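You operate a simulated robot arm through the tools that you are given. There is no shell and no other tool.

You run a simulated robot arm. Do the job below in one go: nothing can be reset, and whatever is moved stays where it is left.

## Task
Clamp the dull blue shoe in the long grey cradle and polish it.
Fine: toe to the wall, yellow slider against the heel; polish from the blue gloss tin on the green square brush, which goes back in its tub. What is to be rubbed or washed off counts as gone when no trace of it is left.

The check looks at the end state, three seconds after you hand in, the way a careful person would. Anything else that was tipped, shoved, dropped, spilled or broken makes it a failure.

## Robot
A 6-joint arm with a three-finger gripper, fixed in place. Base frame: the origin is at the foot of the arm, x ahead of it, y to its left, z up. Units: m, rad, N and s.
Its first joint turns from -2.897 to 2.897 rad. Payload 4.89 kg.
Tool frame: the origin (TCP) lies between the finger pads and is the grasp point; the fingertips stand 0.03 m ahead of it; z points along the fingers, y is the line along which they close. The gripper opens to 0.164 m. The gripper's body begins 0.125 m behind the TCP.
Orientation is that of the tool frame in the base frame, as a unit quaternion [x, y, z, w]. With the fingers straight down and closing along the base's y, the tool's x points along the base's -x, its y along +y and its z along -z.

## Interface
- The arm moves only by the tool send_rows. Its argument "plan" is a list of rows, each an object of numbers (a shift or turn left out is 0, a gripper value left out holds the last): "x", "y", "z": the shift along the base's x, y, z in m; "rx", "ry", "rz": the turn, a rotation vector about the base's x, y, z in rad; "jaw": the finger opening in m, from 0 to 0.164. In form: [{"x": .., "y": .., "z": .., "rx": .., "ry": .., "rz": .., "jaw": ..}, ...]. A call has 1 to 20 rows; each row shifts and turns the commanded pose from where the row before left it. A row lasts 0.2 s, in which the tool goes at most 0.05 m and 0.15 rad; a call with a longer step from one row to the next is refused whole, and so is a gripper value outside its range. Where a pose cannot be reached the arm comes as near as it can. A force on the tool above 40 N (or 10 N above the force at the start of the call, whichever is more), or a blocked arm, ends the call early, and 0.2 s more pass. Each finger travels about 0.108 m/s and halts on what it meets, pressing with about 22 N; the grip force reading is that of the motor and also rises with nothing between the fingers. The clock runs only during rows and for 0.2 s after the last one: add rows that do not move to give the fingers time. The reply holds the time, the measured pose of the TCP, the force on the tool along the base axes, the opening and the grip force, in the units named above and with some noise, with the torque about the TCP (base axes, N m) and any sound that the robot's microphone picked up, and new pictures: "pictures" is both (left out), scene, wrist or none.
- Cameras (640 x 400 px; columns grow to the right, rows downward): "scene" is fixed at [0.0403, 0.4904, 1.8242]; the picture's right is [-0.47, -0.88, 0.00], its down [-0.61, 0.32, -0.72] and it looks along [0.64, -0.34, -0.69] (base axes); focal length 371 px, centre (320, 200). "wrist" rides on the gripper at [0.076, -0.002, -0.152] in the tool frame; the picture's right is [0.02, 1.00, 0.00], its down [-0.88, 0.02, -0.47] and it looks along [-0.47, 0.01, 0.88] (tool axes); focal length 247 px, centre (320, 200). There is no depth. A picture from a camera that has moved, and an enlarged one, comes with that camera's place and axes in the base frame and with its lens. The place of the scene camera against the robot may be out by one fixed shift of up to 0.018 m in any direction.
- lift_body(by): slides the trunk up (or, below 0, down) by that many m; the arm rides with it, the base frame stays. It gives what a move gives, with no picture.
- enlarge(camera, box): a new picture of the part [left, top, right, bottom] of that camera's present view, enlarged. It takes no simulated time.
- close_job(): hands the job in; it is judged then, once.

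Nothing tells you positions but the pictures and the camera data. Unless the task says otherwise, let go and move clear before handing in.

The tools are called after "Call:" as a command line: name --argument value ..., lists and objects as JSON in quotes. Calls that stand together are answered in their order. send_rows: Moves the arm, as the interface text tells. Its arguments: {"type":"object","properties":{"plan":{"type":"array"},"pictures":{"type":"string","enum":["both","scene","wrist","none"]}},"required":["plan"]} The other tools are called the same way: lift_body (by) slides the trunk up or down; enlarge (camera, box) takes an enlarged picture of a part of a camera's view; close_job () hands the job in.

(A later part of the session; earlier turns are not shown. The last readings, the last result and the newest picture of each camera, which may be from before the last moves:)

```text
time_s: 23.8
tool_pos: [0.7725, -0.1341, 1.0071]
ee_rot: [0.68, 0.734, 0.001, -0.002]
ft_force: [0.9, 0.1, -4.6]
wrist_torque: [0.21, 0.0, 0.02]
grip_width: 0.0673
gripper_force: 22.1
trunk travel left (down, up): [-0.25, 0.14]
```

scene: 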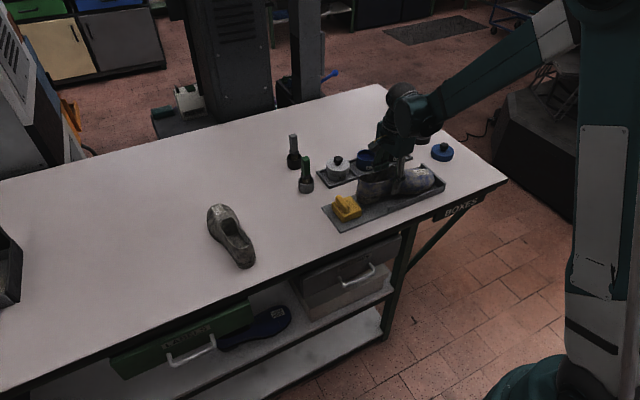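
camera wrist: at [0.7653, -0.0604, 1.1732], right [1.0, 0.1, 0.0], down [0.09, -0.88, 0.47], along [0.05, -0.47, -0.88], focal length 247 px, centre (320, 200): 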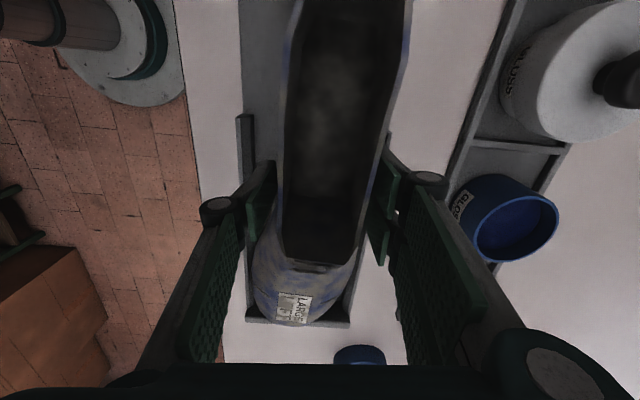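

Call:
send_rows --plan '[{"z": -0.003}, {"z": -0.002}, {}]' --pictures "both"

Call:
enlarge --camera "scene" --box '[350, 140, 450, 220]'

Call:
enlarge --camera "wrist" --box '[230, 180, 420, 330]'

```text
time_s: 24.6
tool_pos: [0.7702, -0.1351, 1.0014]
ee_rot: [0.679, 0.734, 0.002, -0.001]
ft_force: [4.8, 2.6, 13.8]
wrist_torque: [-0.04, 0.34, 0.32]
grip_width: 0.0676
gripper_force: 22.1
trunk travel left (down, up): [-0.25, 0.14]
camera wrist: at [0.7648, -0.0607, 1.154], right [1.0, 0.1, 0.0], down [0.09, -0.88, 0.47], along [0.05, -0.47, -0.88], focal length 247 px, centre (320, 200)
```

scene: 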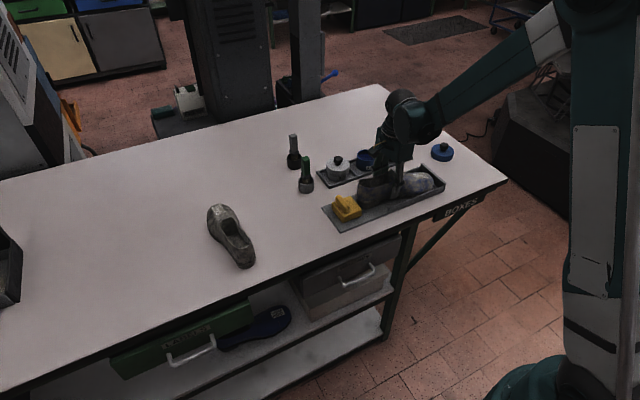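
wrist: 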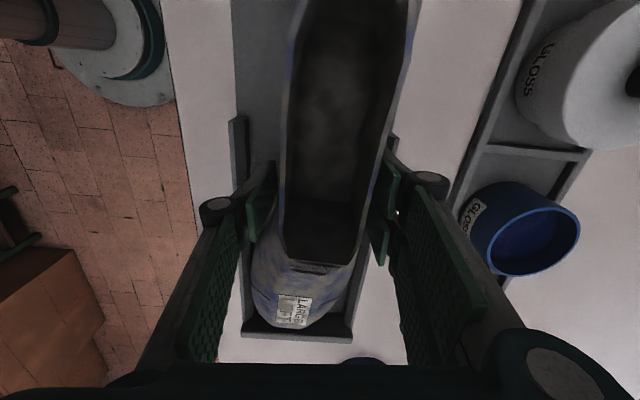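

```text
5.00 times, centred on (400, 180) of scene
camera zoom: at [0.0403, 0.4904, 1.8242], right [-0.47, -0.88, 0.0], down [-0.61, 0.32, -0.72], along [0.64, -0.34, -0.69], focal length 1855 px, centre (-80, 300)
```

zoom: 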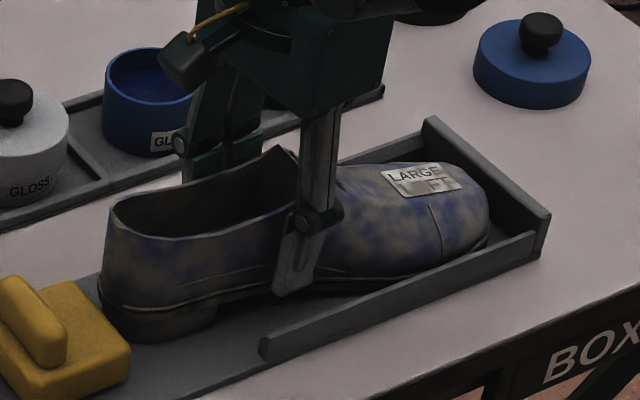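

```text
2.67 times, centred on (325, 255) of wrist
camera zoom: at [0.7648, -0.0607, 1.154], right [1.0, 0.1, 0.0], down [0.09, -0.88, 0.47], along [0.05, -0.47, -0.88], focal length 659 px, centre (307, 53)
```

zoom: 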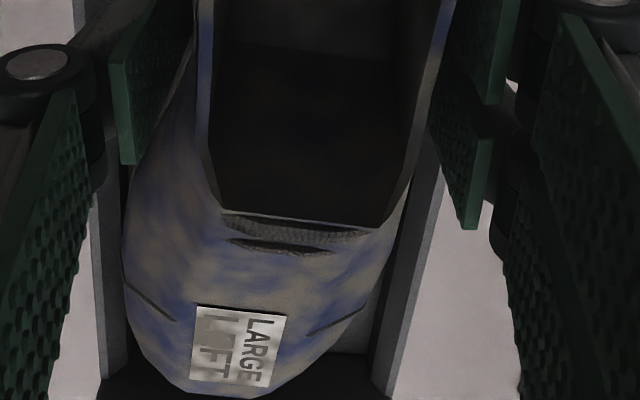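

The shoe now sits flat on the cradle floor, with contact near z 1.002 and the load balanced between heel and ball. I'll ease up slightly and slide the toe toward the wall in small steps.

Call:
send_rows --plan '[{"z": 0.002}, {"y": -0.003}, {"y": -0.003}, {}]' --pictures "none"

```text
time_s: 25.6
tool_pos: [0.7727, -0.1416, 1.0033]
ee_rot: [0.679, 0.734, 0.002, -0.002]
ft_force: [-0.9, 0.3, -4.2]
wrist_torque: [0.2, -0.03, -0.03]
grip_width: 0.0675
gripper_force: 21.9
trunk travel left (down, up): [-0.25, 0.14]
```

Call:
send_rows --plan '[{"y": -0.003}, {"y": -0.002}, {}]' --pictures "none"

```text
time_s: 26.4
tool_pos: [0.773, -0.1448, 1.0032]
ee_rot: [0.679, 0.734, 0.001, -0.003]
ft_force: [0.7, -0.5, -3.6]
wrist_torque: [0.18, -0.03, 0.05]
grip_width: 0.0673
gripper_force: 22.0
trunk travel left (down, up): [-0.25, 0.14]
```

Call:
send_rows --plan '[{"y": -0.002}, {"y": -0.002}, {}]' --pictures "wrist"

Call:
enlarge --camera "scene" --box '[350, 140, 450, 220]'

Call:
enlarge --camera "wrist" --box '[230, 200, 420, 350]'

```text
time_s: 27.2
tool_pos: [0.7711, -0.1471, 1.0038]
ee_rot: [0.68, 0.734, 0.001, -0.002]
ft_force: [-0.2, 15.0, -2.2]
wrist_torque: [0.27, -0.04, 0.07]
grip_width: 0.0673
gripper_force: 22.1
trunk travel left (down, up): [-0.25, 0.14]
camera wrist: at [0.765, -0.074, 1.1557], right [1.0, 0.1, 0.0], down [0.09, -0.88, 0.47], along [0.05, -0.47, -0.88], focal length 247 px, centre (320, 200)
```

wrist: 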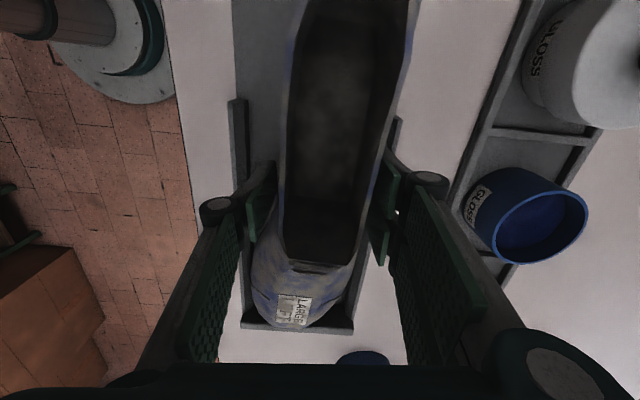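

```text
5.00 times, centred on (400, 180) of scene
camera zoom: at [0.0403, 0.4904, 1.8242], right [-0.47, -0.88, 0.0], down [-0.61, 0.32, -0.72], along [0.64, -0.34, -0.69], focal length 1855 px, centre (-80, 300)
```

zoom: 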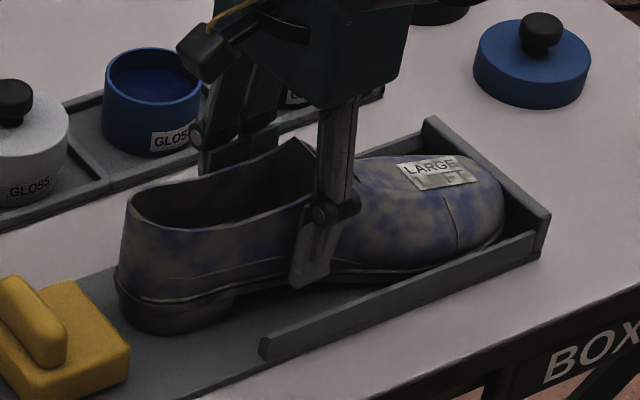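

```text
2.67 times, centred on (325, 275) of wrist
camera zoom: at [0.765, -0.074, 1.1557], right [1.0, 0.1, 0.0], down [0.09, -0.88, 0.47], along [0.05, -0.47, -0.88], focal length 659 px, centre (307, 0)
```

zoom: 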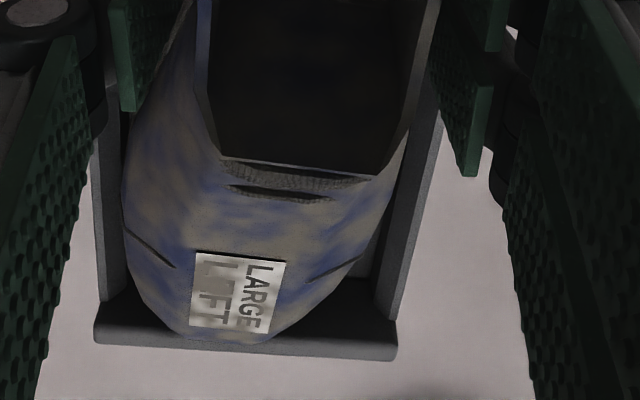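

The toe has met the wall (Fy about 15 N) and the heel is clear of the slider. I'll relax the push, set the shoe down and open just enough to release.

Call:
send_rows --plan '[{"y": 0.001, "z": -0.001}, {"z": -0.001}, {"jaw": 0.075}, {"jaw": 0.085}, {"jaw": 0.09}, {}, {}]' --pictures "wrist"

Call:
enlarge --camera "scene" --box '[350, 140, 450, 220]'

```text
time_s: 28.8
tool_pos: [0.7727, -0.1494, 1.0014]
ee_rot: [0.679, 0.734, 0.001, -0.002]
ft_force: [-0.3, -0.5, 1.0]
wrist_torque: [0.0, 0.0, 0.02]
grip_width: 0.0898
gripper_force: 0.1
trunk travel left (down, up): [-0.25, 0.14]
camera wrist: at [0.7651, -0.0745, 1.1534], right [1.0, 0.1, 0.0], down [0.09, -0.88, 0.47], along [0.05, -0.47, -0.88], focal length 247 px, centre (320, 200)
```

wrist: 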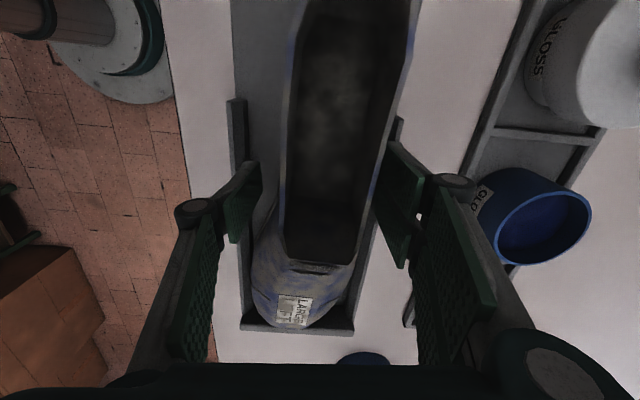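

```text
5.00 times, centred on (400, 180) of scene
camera zoom: at [0.0403, 0.4904, 1.8242], right [-0.47, -0.88, 0.0], down [-0.61, 0.32, -0.72], along [0.64, -0.34, -0.69], focal length 1855 px, centre (-80, 300)
```

zoom: 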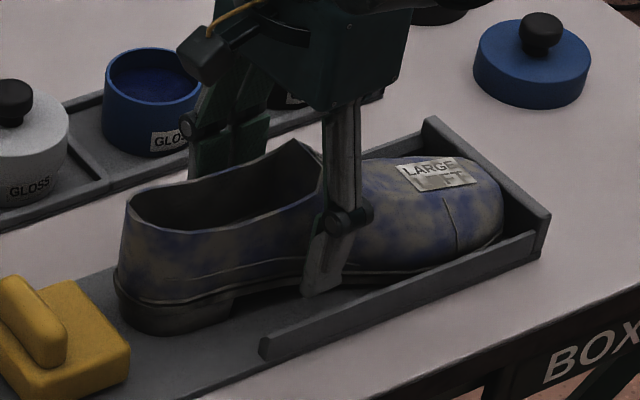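

The shoe is released and standing in the bay with its toe at the wall. I'll raise straight up and look.

Call:
send_rows --plan '[{"z": 0.02}, {"z": 0.03}, {"z": 0.04}, {"z": 0.04}, {"z": 0.04}, {"z": 0.03}, {}]' --pictures "both"

Call:
enlarge --camera "scene" --box '[310, 130, 460, 240]'

Call:
enlarge --camera "wrist" --box '[220, 0, 440, 260]'

```text
time_s: 30.4
tool_pos: [0.7729, -0.1489, 1.2005]
ee_rot: [0.679, 0.734, 0.002, 0.0]
ft_force: [-0.3, 0.1, 0.2]
wrist_torque: [-0.02, -0.04, 0.06]
grip_width: 0.0899
gripper_force: 0.0
trunk travel left (down, up): [-0.25, 0.14]
camera wrist: at [0.7657, -0.0751, 1.3526], right [1.0, 0.1, 0.0], down [0.09, -0.88, 0.47], along [0.05, -0.47, -0.88], focal length 247 px, centre (320, 200)
```

scene: 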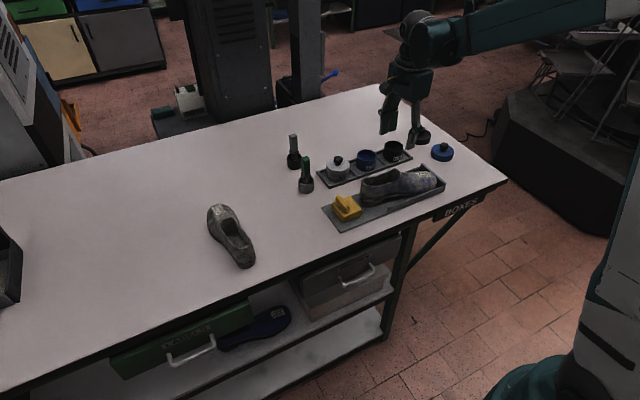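
wrist: 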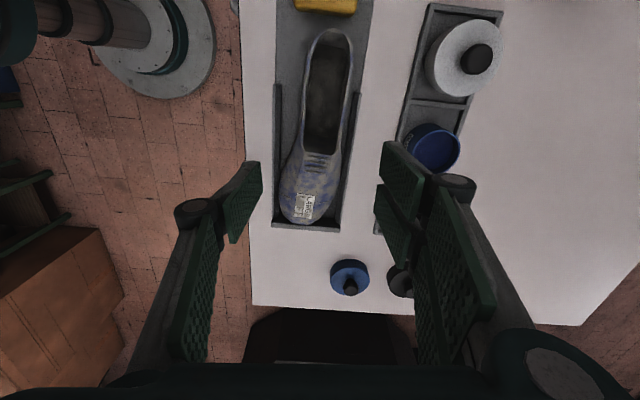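

```text
3.64 times, centred on (385, 185) of scene
camera zoom: at [0.0403, 0.4904, 1.8242], right [-0.47, -0.88, 0.0], down [-0.61, 0.32, -0.72], along [0.64, -0.34, -0.69], focal length 1349 px, centre (84, 254)
```

zoom: 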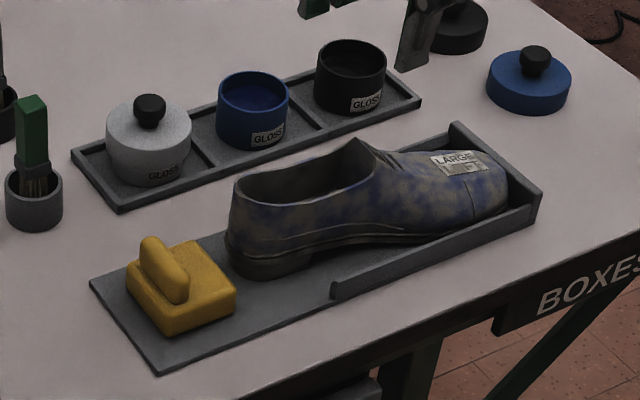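

```text
1.54 times, centred on (330, 130) of wrist
camera zoom: at [0.7657, -0.0751, 1.3526], right [1.0, 0.1, 0.0], down [0.09, -0.88, 0.47], along [0.05, -0.47, -0.88], focal length 380 px, centre (305, 308)
```

zoom: 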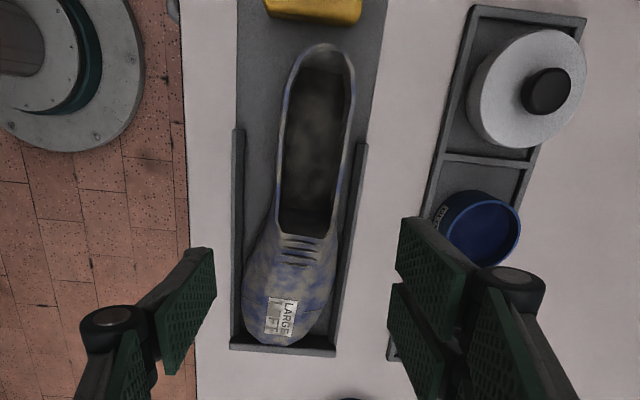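

The shoe sits correctly, and the slider is about 13 mm behind the heel. I'll turn back so the fingers close along y, and hover above the slider's rib.

Call:
send_rows --plan '[{"x": -0.0012, "y": 0.0173, "rz": 0.1359}, {"x": -0.0012, "y": 0.0173, "rz": 0.1359}, {"x": -0.0012, "y": 0.0173, "rz": 0.1359}, {"x": -0.0012, "y": 0.0173, "rz": 0.1359}, {"x": -0.0012, "y": 0.0173, "rz": 0.1359}, {"x": -0.0012, "y": 0.0173, "rz": 0.1359}, {"x": -0.0012, "y": 0.0173, "rz": 0.1359}, {"x": -0.0012, "y": 0.0173, "rz": 0.1359}, {"x": -0.0012, "y": 0.0173, "rz": 0.1359}, {"x": -0.0012, "y": 0.0173, "rz": 0.1359}, {"x": -0.0012, "y": 0.0173, "rz": 0.1359, "jaw": 0.07}, {"z": -0.04}, {}]' --pictures "both"

Call:
enlarge --camera "wrist" --box '[220, 120, 420, 260]'

```text
time_s: 33.2
tool_pos: [0.7581, 0.0409, 1.158]
ee_rot: [-0.001, 1.0, 0.0, -0.002]
ft_force: [0.8, 0.2, 0.1]
wrist_torque: [-0.05, 0.08, 0.01]
grip_width: 0.0701
gripper_force: 0.1
trunk travel left (down, up): [-0.25, 0.14]
camera wrist: at [0.6827, 0.0379, 1.3102], right [-0.02, 1.0, 0.0], down [0.88, 0.02, 0.47], along [0.47, 0.01, -0.88], focal length 247 px, centre (320, 200)
```

scene: 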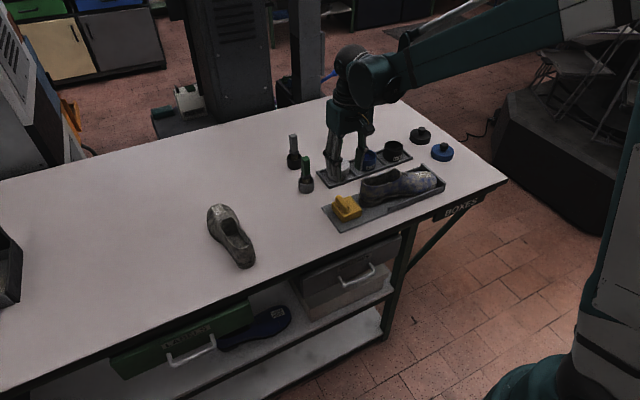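
wrist: 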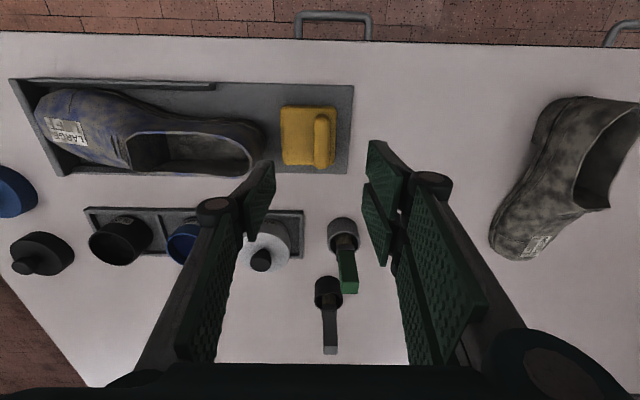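

```text
2.86 times, centred on (320, 190) of wrist
camera zoom: at [0.6827, 0.0379, 1.3102], right [-0.02, 1.0, 0.0], down [0.88, 0.02, 0.47], along [0.47, 0.01, -0.88], focal length 706 px, centre (320, 229)
```

zoom: 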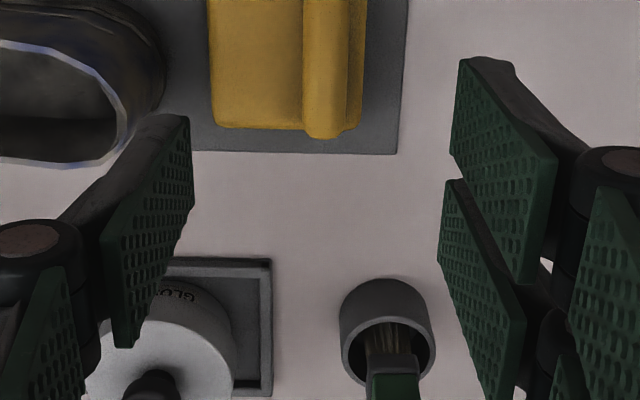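

Call:
enlarge --camera "wrist" --box '[240, 80, 370, 190]'

Call:
enlarge --camera "scene" --box '[315, 170, 395, 235]'

```text
3.64 times, centred on (305, 135) of wrist
camera zoom: at [0.6827, 0.0379, 1.3102], right [-0.02, 1.0, 0.0], down [0.88, 0.02, 0.47], along [0.47, 0.01, -0.88], focal length 898 px, centre (374, 436)
```

zoom: 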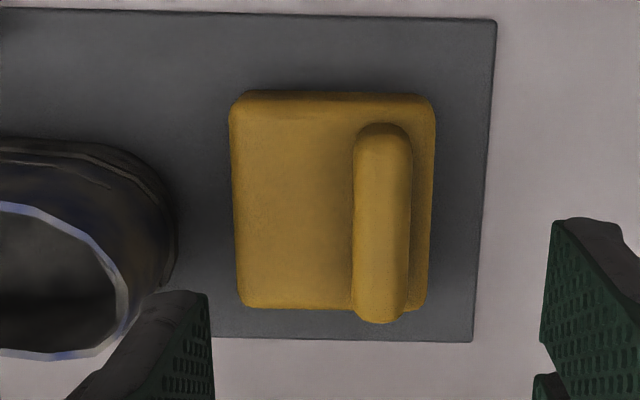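

```text
6.15 times, centred on (355, 202) of scene
camera zoom: at [0.0403, 0.4904, 1.8242], right [-0.47, -0.88, 0.0], down [-0.61, 0.32, -0.72], along [0.64, -0.34, -0.69], focal length 2283 px, centre (105, 185)
```

zoom: 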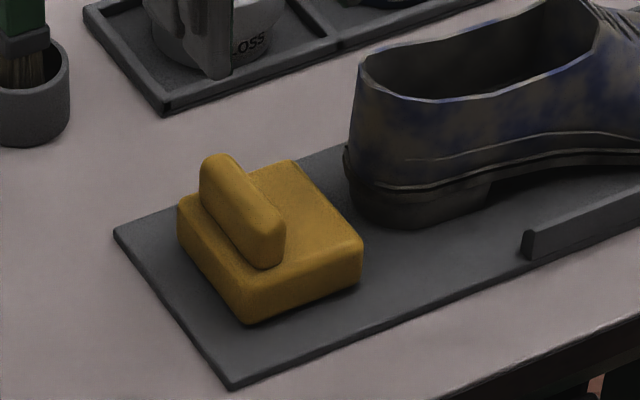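

The rib is at about (0.766, 0.043) with its top near z 1.0, and the block top is near 0.97. I'll descend so the fingertips stay just above the block, straddling the rib.

Call:
send_rows --plan '[{"x": 0.008, "y": 0.0017, "z": -0.03, "jaw": 0.055}, {"z": -0.03}, {"z": -0.03}, {"z": -0.03}, {"z": -0.02}, {"z": -0.008}, {}]' --pictures "wrist"

Call:
enlarge --camera "scene" --box '[315, 150, 395, 235]'

```text
time_s: 34.8
tool_pos: [0.7667, 0.043, 1.0133]
ee_rot: [-0.001, 1.0, 0.001, -0.003]
ft_force: [-0.3, 0.4, 1.6]
wrist_torque: [0.01, 0.05, -0.01]
grip_width: 0.0551
gripper_force: 0.1
trunk travel left (down, up): [-0.25, 0.14]
camera wrist: at [0.6907, 0.0391, 1.1651], right [-0.02, 1.0, 0.0], down [0.88, 0.02, 0.47], along [0.47, 0.01, -0.88], focal length 247 px, centre (320, 200)
```

wrist: 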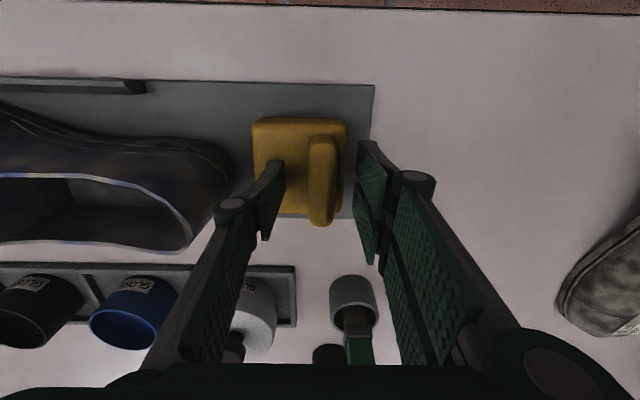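

```text
4.71 times, centred on (355, 192) of scene
camera zoom: at [0.0403, 0.4904, 1.8242], right [-0.47, -0.88, 0.0], down [-0.61, 0.32, -0.72], along [0.64, -0.34, -0.69], focal length 1746 px, centre (155, 235)
```

zoom: 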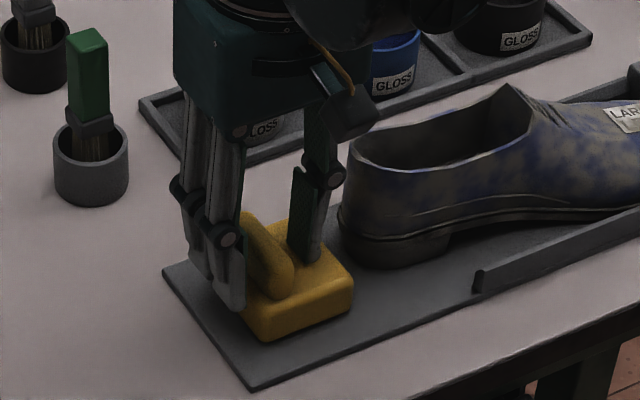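

The rib is between the fingers. I'll lower a few millimetres more and close on it.

Call:
send_rows --plan '[{"z": -0.005}, {"jaw": 0.03}, {"jaw": 0.015}, {"jaw": 0.01}, {}, {}]' --pictures "wrist"

Call:
enlarge --camera "scene" --box '[315, 150, 395, 235]'

```text
time_s: 35.3
tool_pos: [0.7667, 0.0403, 1.0124]
ee_rot: [0.001, 1.0, -0.002, -0.001]
ft_force: [-0.8, -4.2, 40.6]
wrist_torque: [-0.7, -0.25, -0.07]
grip_width: 0.0399
gripper_force: 12.0
trunk travel left (down, up): [-0.25, 0.14]
stopped in row 2: the force on the tool passed its limit at 57 N (the readings are from after the stop); the commanded pose is now the measured one
camera wrist: at [0.6901, 0.038, 1.1644], right [-0.02, 1.0, 0.0], down [0.88, 0.02, 0.47], along [0.47, 0.01, -0.88], focal length 247 px, centre (320, 200)
```

wrist: 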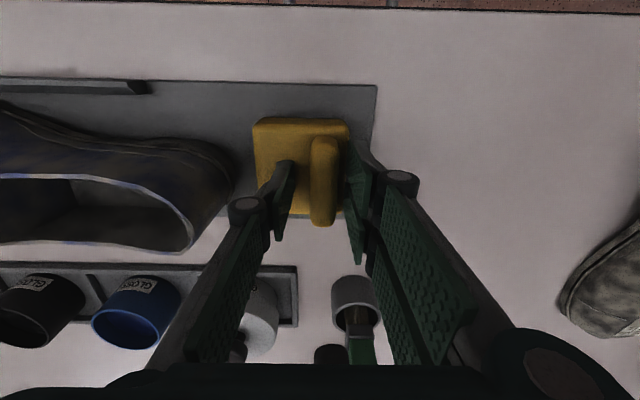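

```text
4.71 times, centred on (355, 192) of scene
camera zoom: at [0.0403, 0.4904, 1.8242], right [-0.47, -0.88, 0.0], down [-0.61, 0.32, -0.72], along [0.64, -0.34, -0.69], focal length 1746 px, centre (155, 235)
```

zoom: 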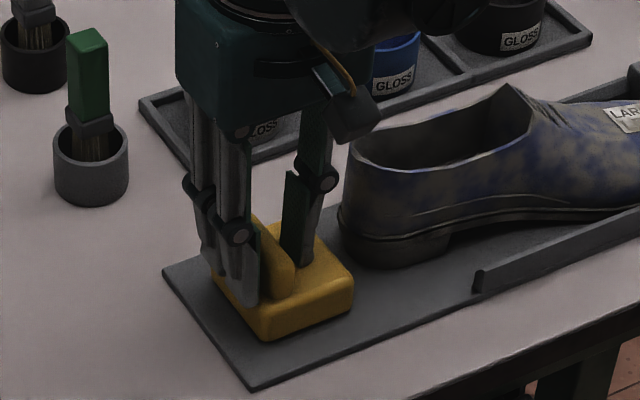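

The fingertips met the block top at TCP 1.012, so the bench sits about 1 cm higher than I estimated. I'll raise a few millimetres and close on the rib.

Call:
send_rows --plan '[{"z": 0.004, "jaw": 0.055}, {"z": 0.001}, {}]' --pictures "none"

```text
time_s: 36.1
tool_pos: [0.7677, 0.0418, 1.0156]
ee_rot: [-0.001, 1.0, -0.001, -0.001]
ft_force: [-0.5, 1.8, -0.5]
wrist_torque: [-0.01, -0.03, -0.02]
grip_width: 0.0548
gripper_force: 0.1
trunk travel left (down, up): [-0.25, 0.14]
```

Call:
send_rows --plan '[{"jaw": 0.04}, {"jaw": 0.025}, {"jaw": 0.012}, {}, {}]' --pictures "wrist"

Call:
enlarge --camera "scene" --box '[315, 150, 395, 235]'

```text
time_s: 37.3
tool_pos: [0.7674, 0.0413, 1.0153]
ee_rot: [0.0, 1.0, 0.0, -0.002]
ft_force: [-1.2, 2.9, -6.0]
wrist_torque: [0.02, -0.15, 0.03]
grip_width: 0.0198
gripper_force: 45.3
trunk travel left (down, up): [-0.25, 0.14]
camera wrist: at [0.6919, 0.0393, 1.1674], right [-0.02, 1.0, 0.0], down [0.88, 0.02, 0.47], along [0.47, 0.01, -0.88], focal length 247 px, centre (320, 200)
```

wrist: 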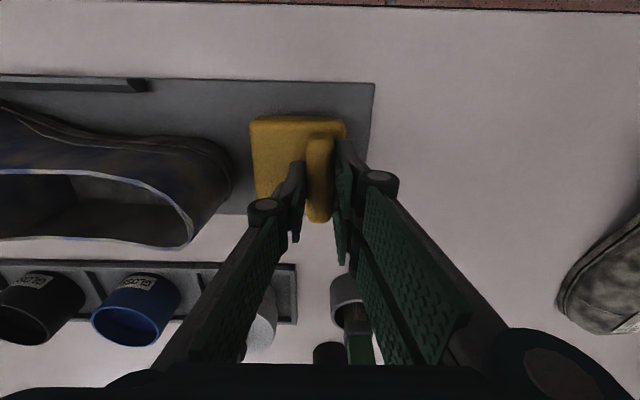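

```text
4.71 times, centred on (355, 192) of scene
camera zoom: at [0.0403, 0.4904, 1.8242], right [-0.47, -0.88, 0.0], down [-0.61, 0.32, -0.72], along [0.64, -0.34, -0.69], focal length 1746 px, centre (155, 235)
```

zoom: 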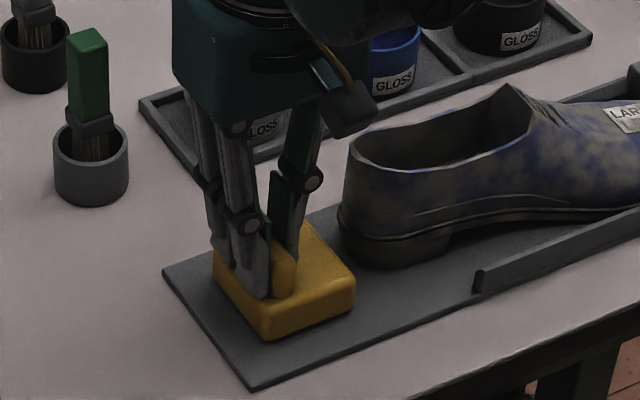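

The rib is gripped at 0.020 m. I'll slide it along -y toward the heel.

Call:
send_rows --plan '[{"y": -0.003}, {"y": -0.003}, {"y": -0.003}, {}]' --pictures "none"

```text
time_s: 38.3
tool_pos: [0.7665, 0.0314, 1.015]
ee_rot: [0.0, 1.0, 0.0, -0.001]
ft_force: [14.4, 7.2, 5.0]
wrist_torque: [0.27, 0.17, -0.03]
grip_width: 0.0198
gripper_force: 45.4
trunk travel left (down, up): [-0.25, 0.14]
```

Call:
send_rows --plan '[{"y": -0.002}, {"y": -0.002}, {}]' --pictures "none"

```text
time_s: 39.1
tool_pos: [0.7682, 0.0271, 1.0153]
ee_rot: [0.001, 1.0, -0.001, -0.002]
ft_force: [11.4, 4.5, 6.1]
wrist_torque: [0.17, -1.17, 0.0]
grip_width: 0.0198
gripper_force: 45.2
trunk travel left (down, up): [-0.25, 0.14]
```

Call:
send_rows --plan '[{"y": -0.002}, {"y": -0.002}, {}]' --pictures "wrist"

Call:
enlarge --camera "scene" --box '[315, 150, 395, 235]'

```text
time_s: 39.9
tool_pos: [0.7665, 0.022, 1.0158]
ee_rot: [0.0, 1.0, 0.0, -0.002]
ft_force: [27.8, 4.5, 28.3]
wrist_torque: [0.2, -0.61, 0.08]
grip_width: 0.0196
gripper_force: 44.9
trunk travel left (down, up): [-0.25, 0.14]
camera wrist: at [0.6917, 0.0207, 1.1673], right [-0.02, 1.0, 0.0], down [0.88, 0.02, 0.47], along [0.47, 0.01, -0.88], focal length 247 px, centre (320, 200)
```

wrist: 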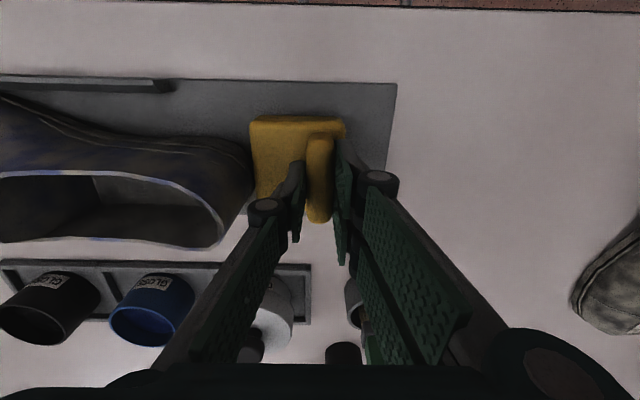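

```text
4.71 times, centred on (355, 192) of scene
camera zoom: at [0.0403, 0.4904, 1.8242], right [-0.47, -0.88, 0.0], down [-0.61, 0.32, -0.72], along [0.64, -0.34, -0.69], focal length 1746 px, centre (155, 235)
```

zoom: 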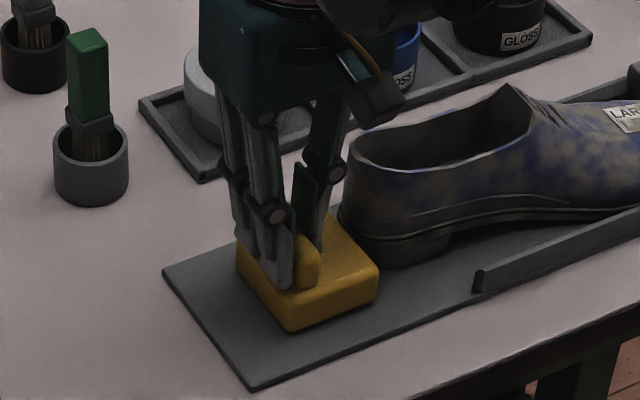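

The slider has moved about 19 mm and the heel should be very near. Side loads are building because the slider seems guided, so I'll open slightly to relieve them and push with the rear finger only.

Call:
send_rows --plan '[{"jaw": 0.028}, {"jaw": 0.032}, {}]' --pictures "none"

Call:
enlarge --camera "scene" --box '[335, 170, 395, 225]'

Call:
enlarge --camera "wrist" --box '[200, 90, 360, 230]'

```text
time_s: 40.7
tool_pos: [0.7664, 0.0237, 1.0144]
ee_rot: [0.0, 1.0, 0.0, -0.001]
ft_force: [1.6, -0.1, -0.4]
wrist_torque: [0.02, 0.02, -0.01]
grip_width: 0.0321
gripper_force: 0.1
trunk travel left (down, up): [-0.25, 0.14]
```

```text
7.27 times, centred on (365, 198) of scene
camera zoom: at [0.0403, 0.4904, 1.8242], right [-0.47, -0.88, 0.0], down [-0.61, 0.32, -0.72], along [0.64, -0.34, -0.69], focal length 2698 px, centre (-7, 218)
```

zoom: 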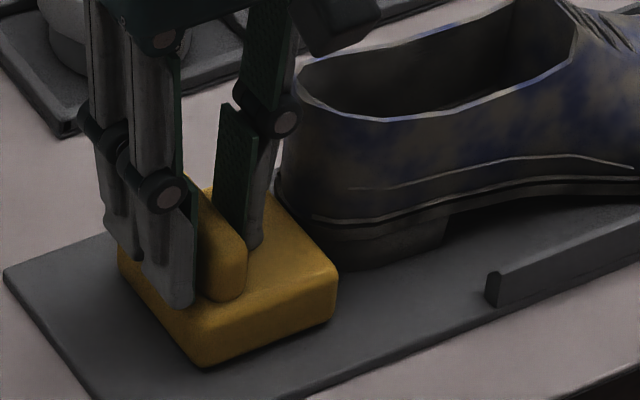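

```text
2.86 times, centred on (280, 160) of wrist
camera zoom: at [0.691, 0.0207, 1.167], right [-0.02, 1.0, 0.0], down [0.88, 0.02, 0.47], along [0.47, 0.01, -0.88], focal length 706 px, centre (434, 314)
```

zoom: 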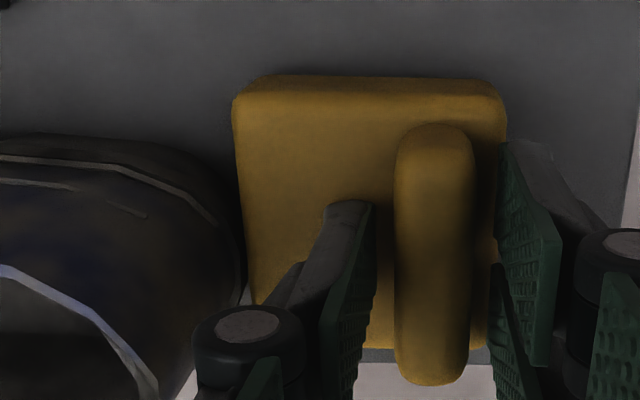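

The block is nearly touching the heel. I'll press the rib with the +y finger until the force confirms contact.

Call:
send_rows --plan '[{"y": -0.003}, {"y": -0.002}, {"y": -0.002}, {}]' --pictures "none"

```text
time_s: 41.7
tool_pos: [0.7652, 0.0166, 1.0159]
ee_rot: [-0.001, 1.0, -0.001, -0.001]
ft_force: [0.8, 0.7, 0.2]
wrist_torque: [-0.01, -0.01, -0.01]
grip_width: 0.0325
gripper_force: 0.3
trunk travel left (down, up): [-0.25, 0.14]
```

Call:
send_rows --plan '[{"y": -0.0015}, {"y": -0.0015}, {}]' --pictures "none"

```text
time_s: 42.5
tool_pos: [0.7661, 0.0143, 1.0146]
ee_rot: [0.0, 1.0, -0.001, -0.002]
ft_force: [-2.7, 6.4, -1.4]
wrist_torque: [0.16, 0.05, -0.08]
grip_width: 0.0354
gripper_force: 3.8
trunk travel left (down, up): [-0.25, 0.14]
```

Call:
send_rows --plan '[{"y": -0.0015}, {"y": -0.0015}, {}]' --pictures "none"

Call:
enlarge --camera "wrist" --box '[200, 90, 360, 230]'

Call:
enlarge --camera "scene" --box '[335, 170, 395, 225]'

```text
time_s: 43.3
tool_pos: [0.7679, 0.0119, 1.016]
ee_rot: [-0.001, 1.0, -0.001, -0.002]
ft_force: [-7.1, 14.5, 0.8]
wrist_torque: [0.43, 0.18, 0.03]
grip_width: 0.0381
gripper_force: 7.4
trunk travel left (down, up): [-0.25, 0.14]
```

```text
2.86 times, centred on (280, 160) of wrist
camera zoom: at [0.6913, 0.0095, 1.1672], right [-0.02, 1.0, 0.0], down [0.88, 0.02, 0.47], along [0.47, 0.01, -0.88], focal length 706 px, centre (434, 314)
```

zoom: 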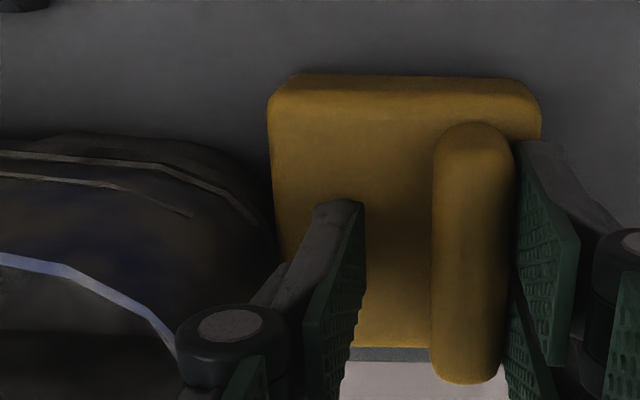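

```text
7.27 times, centred on (365, 198) of scene
camera zoom: at [0.0403, 0.4904, 1.8242], right [-0.47, -0.88, 0.0], down [-0.61, 0.32, -0.72], along [0.64, -0.34, -0.69], focal length 2698 px, centre (-7, 218)
```

zoom: 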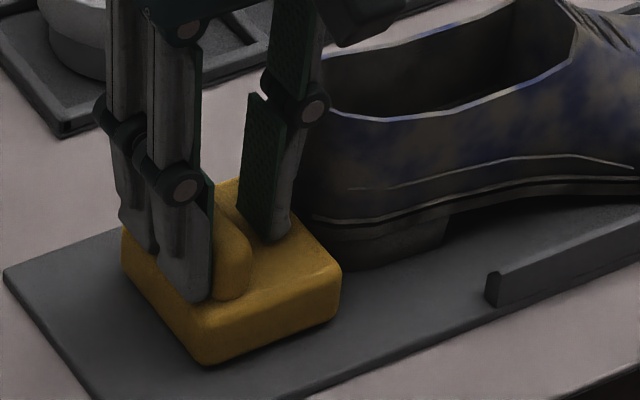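

The slider is firmly against the heel: 14.5 N and no further travel. I'll unload, lift off and check that it stays.

Call:
send_rows --plan '[{"y": 0.003}, {"y": 0.003}, {"z": 0.02}, {"z": 0.03}, {"z": 0.04}, {"z": 0.04}, {"z": 0.03}, {}]' --pictures "both"

Call:
enlarge --camera "scene" --box '[315, 150, 455, 240]'

Call:
enlarge --camera "wrist" --box '[40, 60, 380, 260]'

```text
time_s: 45.1
tool_pos: [0.7677, 0.018, 1.1754]
ee_rot: [0.0, 1.0, -0.001, -0.001]
ft_force: [-0.1, 0.4, -0.5]
wrist_torque: [0.0, -0.01, -0.03]
grip_width: 0.0318
gripper_force: 0.1
trunk travel left (down, up): [-0.25, 0.14]
camera wrist: at [0.6926, 0.0152, 1.3273], right [-0.02, 1.0, 0.0], down [0.88, 0.02, 0.47], along [0.47, 0.01, -0.88], focal length 247 px, centre (320, 200)
```

scene: 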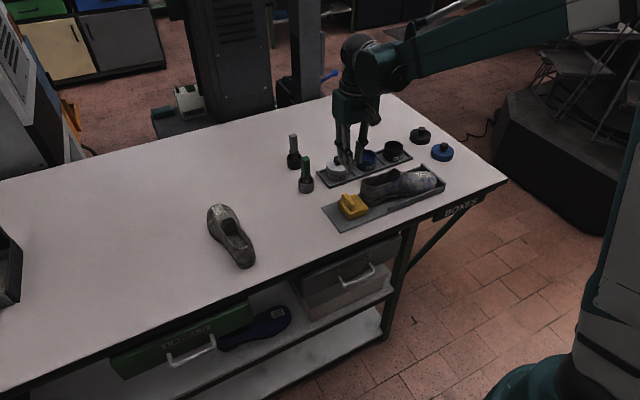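
wrist: 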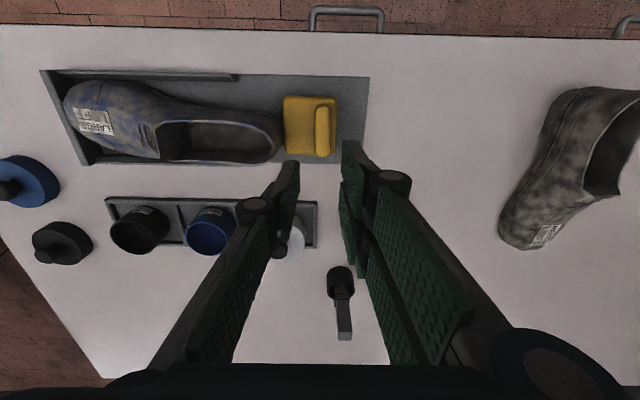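

```text
4.44 times, centred on (385, 195) of scene
camera zoom: at [0.0403, 0.4904, 1.8242], right [-0.47, -0.88, 0.0], down [-0.61, 0.32, -0.72], along [0.64, -0.34, -0.69], focal length 1649 px, centre (31, 222)
```

zoom: 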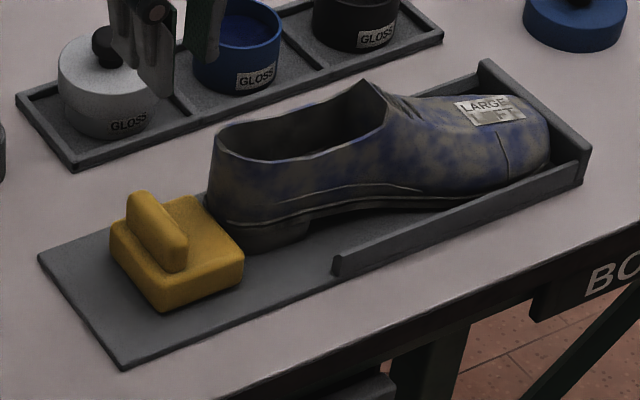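

```text
1.88 times, centred on (210, 160) of wrist
camera zoom: at [0.6926, 0.0152, 1.3273], right [-0.02, 1.0, 0.0], down [0.88, 0.02, 0.47], along [0.47, 0.01, -0.88], focal length 465 px, centre (527, 275)
```

zoom: 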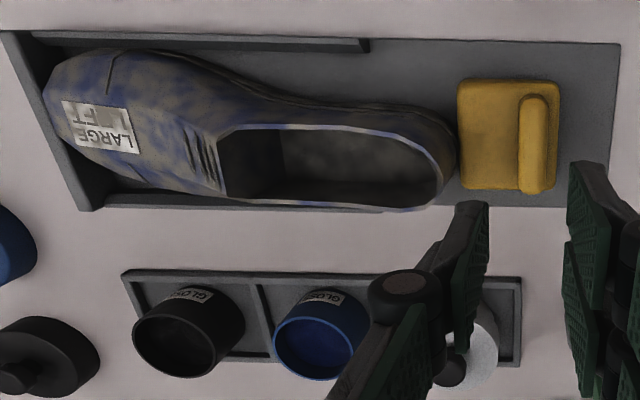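

The slider stays against the heel and the toe is at the wall. Next is the green brush in its grey tub, so I'll hover in front of it for a close view.

Call:
send_rows --plan '[{"x": 0.017, "y": 0.012, "z": 0.01, "jaw": 0.1}, {"x": 0.017, "y": 0.012, "z": 0.01}, {"x": 0.017, "y": 0.012, "z": 0.01}, {"x": 0.017, "y": 0.012, "z": 0.01}, {"x": 0.017, "y": 0.01, "z": 0.005}, {}]' --pictures "both"

Call:
enlarge --camera "wrist" --box '[260, 130, 380, 270]'

Call:
enlarge --camera "scene" --box '[270, 120, 330, 200]'

```text
time_s: 46.5
tool_pos: [0.8516, 0.0745, 1.2197]
ee_rot: [0.0, 1.0, -0.001, -0.001]
ft_force: [0.5, 0.0, -0.4]
wrist_torque: [-0.02, 0.08, 0.0]
grip_width: 0.1004
gripper_force: 0.0
trunk travel left (down, up): [-0.25, 0.14]
camera wrist: at [0.7762, 0.0713, 1.3714], right [-0.02, 1.0, 0.0], down [0.88, 0.02, 0.47], along [0.47, 0.01, -0.88], focal length 247 px, centre (320, 200)
```

scene: 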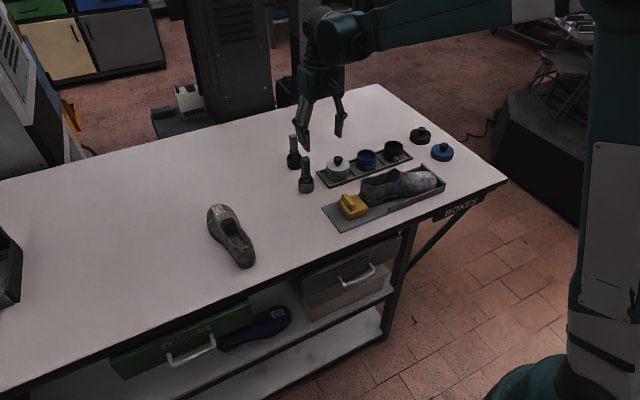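
wrist: 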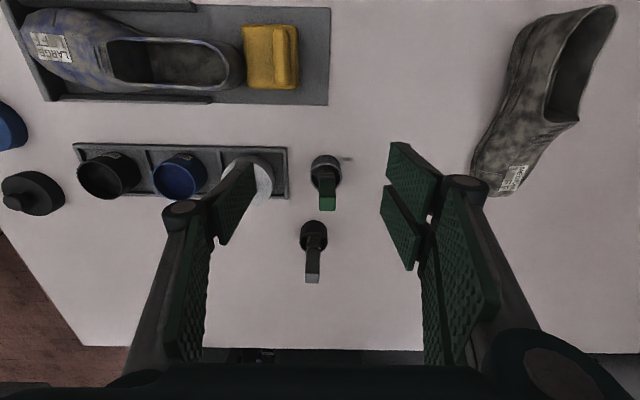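

```text
2.86 times, centred on (320, 200) of wrist
camera zoom: at [0.7762, 0.0713, 1.3714], right [-0.02, 1.0, 0.0], down [0.88, 0.02, 0.47], along [0.47, 0.01, -0.88], focal length 706 px, centre (320, 200)
```

zoom: 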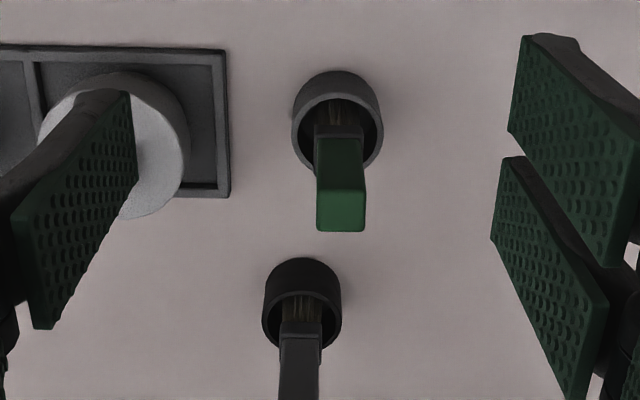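

```text
5.00 times, centred on (300, 160) of scene
camera zoom: at [0.0403, 0.4904, 1.8242], right [-0.47, -0.88, 0.0], down [-0.61, 0.32, -0.72], along [0.64, -0.34, -0.69], focal length 1855 px, centre (420, 400)
```

zoom: 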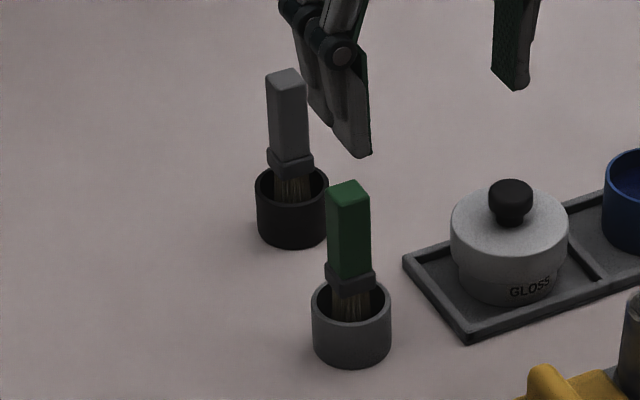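

The brush handle top looks to be near (0.935, 0.085, 1.07), with its faces square to the base axes. I'll move closer above it and refine before descending.

Call:
send_rows --plan '[{"x": 0.02, "y": 0.003, "z": -0.01, "jaw": 0.08}, {"x": 0.02, "y": 0.003, "z": -0.01}, {"x": 0.02, "y": 0.003, "z": -0.015}, {"x": 0.013, "y": 0.0, "z": -0.015}, {"z": -0.015}, {}]' --pictures "both"

Call:
enlarge --camera "wrist" --box '[250, 100, 400, 240]'

Call:
enlarge --camera "scene" --box '[270, 120, 330, 200]'

```text
time_s: 47.9
tool_pos: [0.9236, 0.0834, 1.1572]
ee_rot: [0.0, 1.0, -0.001, -0.003]
ft_force: [0.4, -0.2, 0.5]
wrist_torque: [0.0, 0.01, 0.03]
grip_width: 0.08
gripper_force: 0.0
trunk travel left (down, up): [-0.25, 0.14]
camera wrist: at [0.8494, 0.0805, 1.3092], right [-0.02, 1.0, 0.0], down [0.88, 0.02, 0.47], along [0.47, 0.01, -0.88], focal length 247 px, centre (320, 200)
```

scene: 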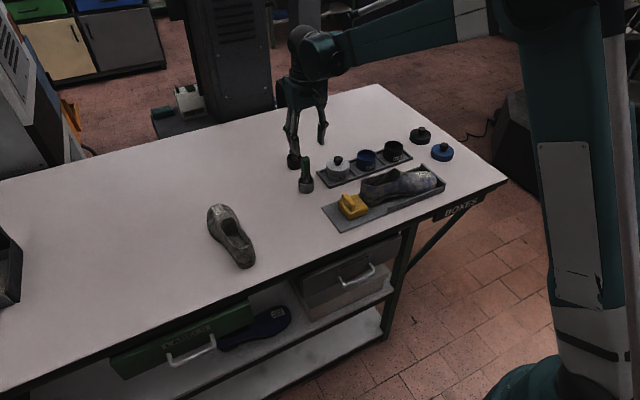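
wrist: 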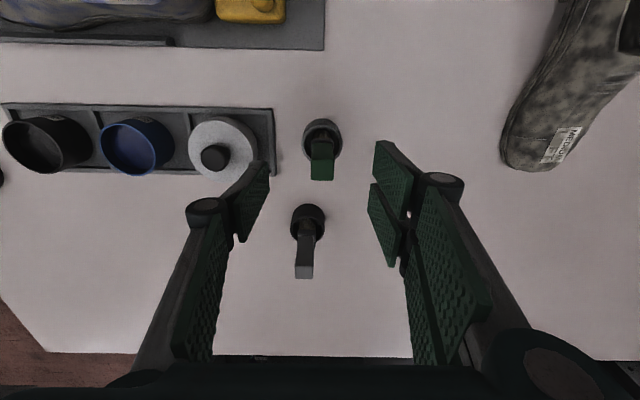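

```text
2.86 times, centred on (325, 170) of wrist
camera zoom: at [0.8494, 0.0805, 1.3092], right [-0.02, 1.0, 0.0], down [0.88, 0.02, 0.47], along [0.47, 0.01, -0.88], focal length 706 px, centre (306, 286)
```

zoom: 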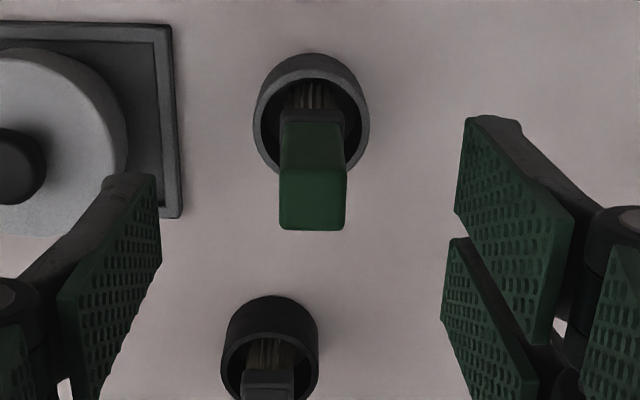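

```text
5.00 times, centred on (300, 160) of scene
camera zoom: at [0.0403, 0.4904, 1.8242], right [-0.47, -0.88, 0.0], down [-0.61, 0.32, -0.72], along [0.64, -0.34, -0.69], focal length 1855 px, centre (420, 400)
```

zoom: 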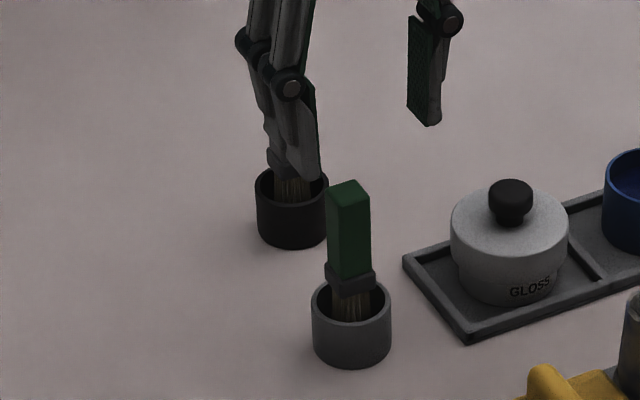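

The handle top refines to about (0.942, 0.085, 1.068), with handle sides of about 24 mm. I'll align over it and descend partway.

Call:
send_rows --plan '[{"x": 0.009, "y": 0.0008, "z": -0.015, "jaw": 0.07}, {"x": 0.009, "y": 0.0008, "z": -0.015}, {"z": -0.02}, {}]' --pictures "both"

Call:
enlarge --camera "wrist" --box '[240, 110, 400, 250]'

Call:
enlarge --camera "scene" --box '[270, 120, 330, 200]'

```text
time_s: 48.9
tool_pos: [0.9444, 0.0876, 1.1061]
ee_rot: [0.0, 1.0, -0.001, -0.002]
ft_force: [1.1, 1.0, 0.0]
wrist_torque: [-0.01, 0.1, -0.04]
grip_width: 0.0701
gripper_force: 0.0
trunk travel left (down, up): [-0.25, 0.14]
camera wrist: at [0.8689, 0.085, 1.2586], right [-0.02, 1.0, 0.0], down [0.88, 0.02, 0.47], along [0.47, 0.01, -0.88], focal length 247 px, centre (320, 200)
```

scene: 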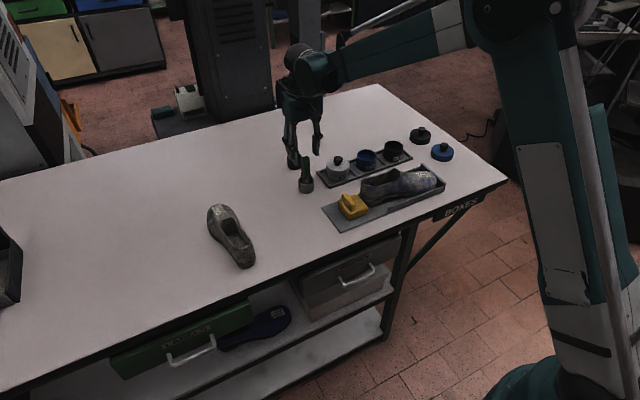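
wrist: 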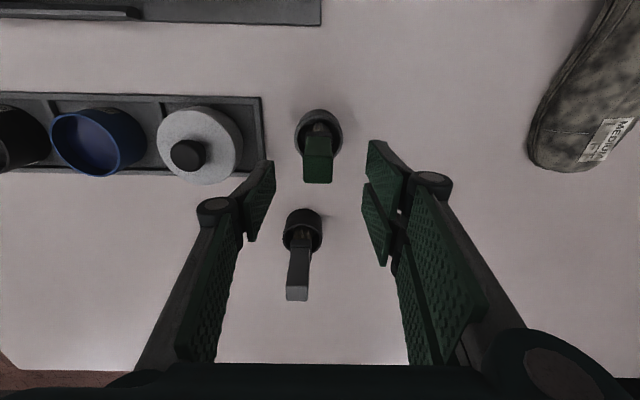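

```text
2.86 times, centred on (320, 180) of wrist
camera zoom: at [0.8689, 0.085, 1.2586], right [-0.02, 1.0, 0.0], down [0.88, 0.02, 0.47], along [0.47, 0.01, -0.88], focal length 706 px, centre (320, 257)
```

zoom: 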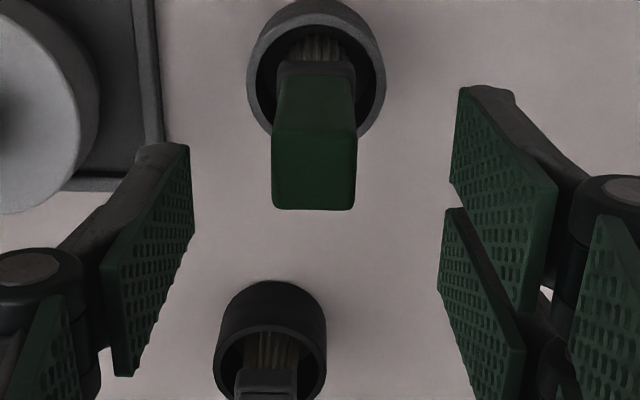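

```text
5.00 times, centred on (300, 160) of scene
camera zoom: at [0.0403, 0.4904, 1.8242], right [-0.47, -0.88, 0.0], down [-0.61, 0.32, -0.72], along [0.64, -0.34, -0.69], focal length 1855 px, centre (420, 400)
```

zoom: 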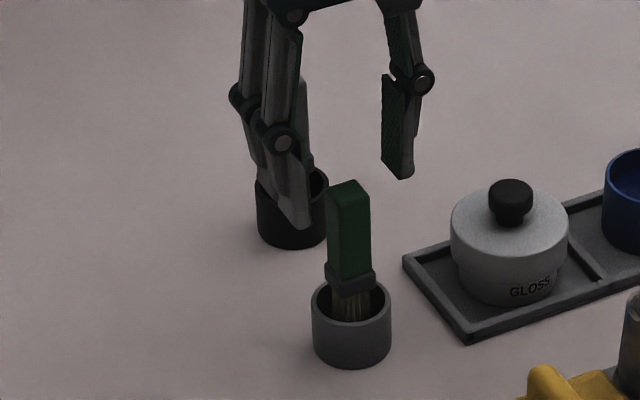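

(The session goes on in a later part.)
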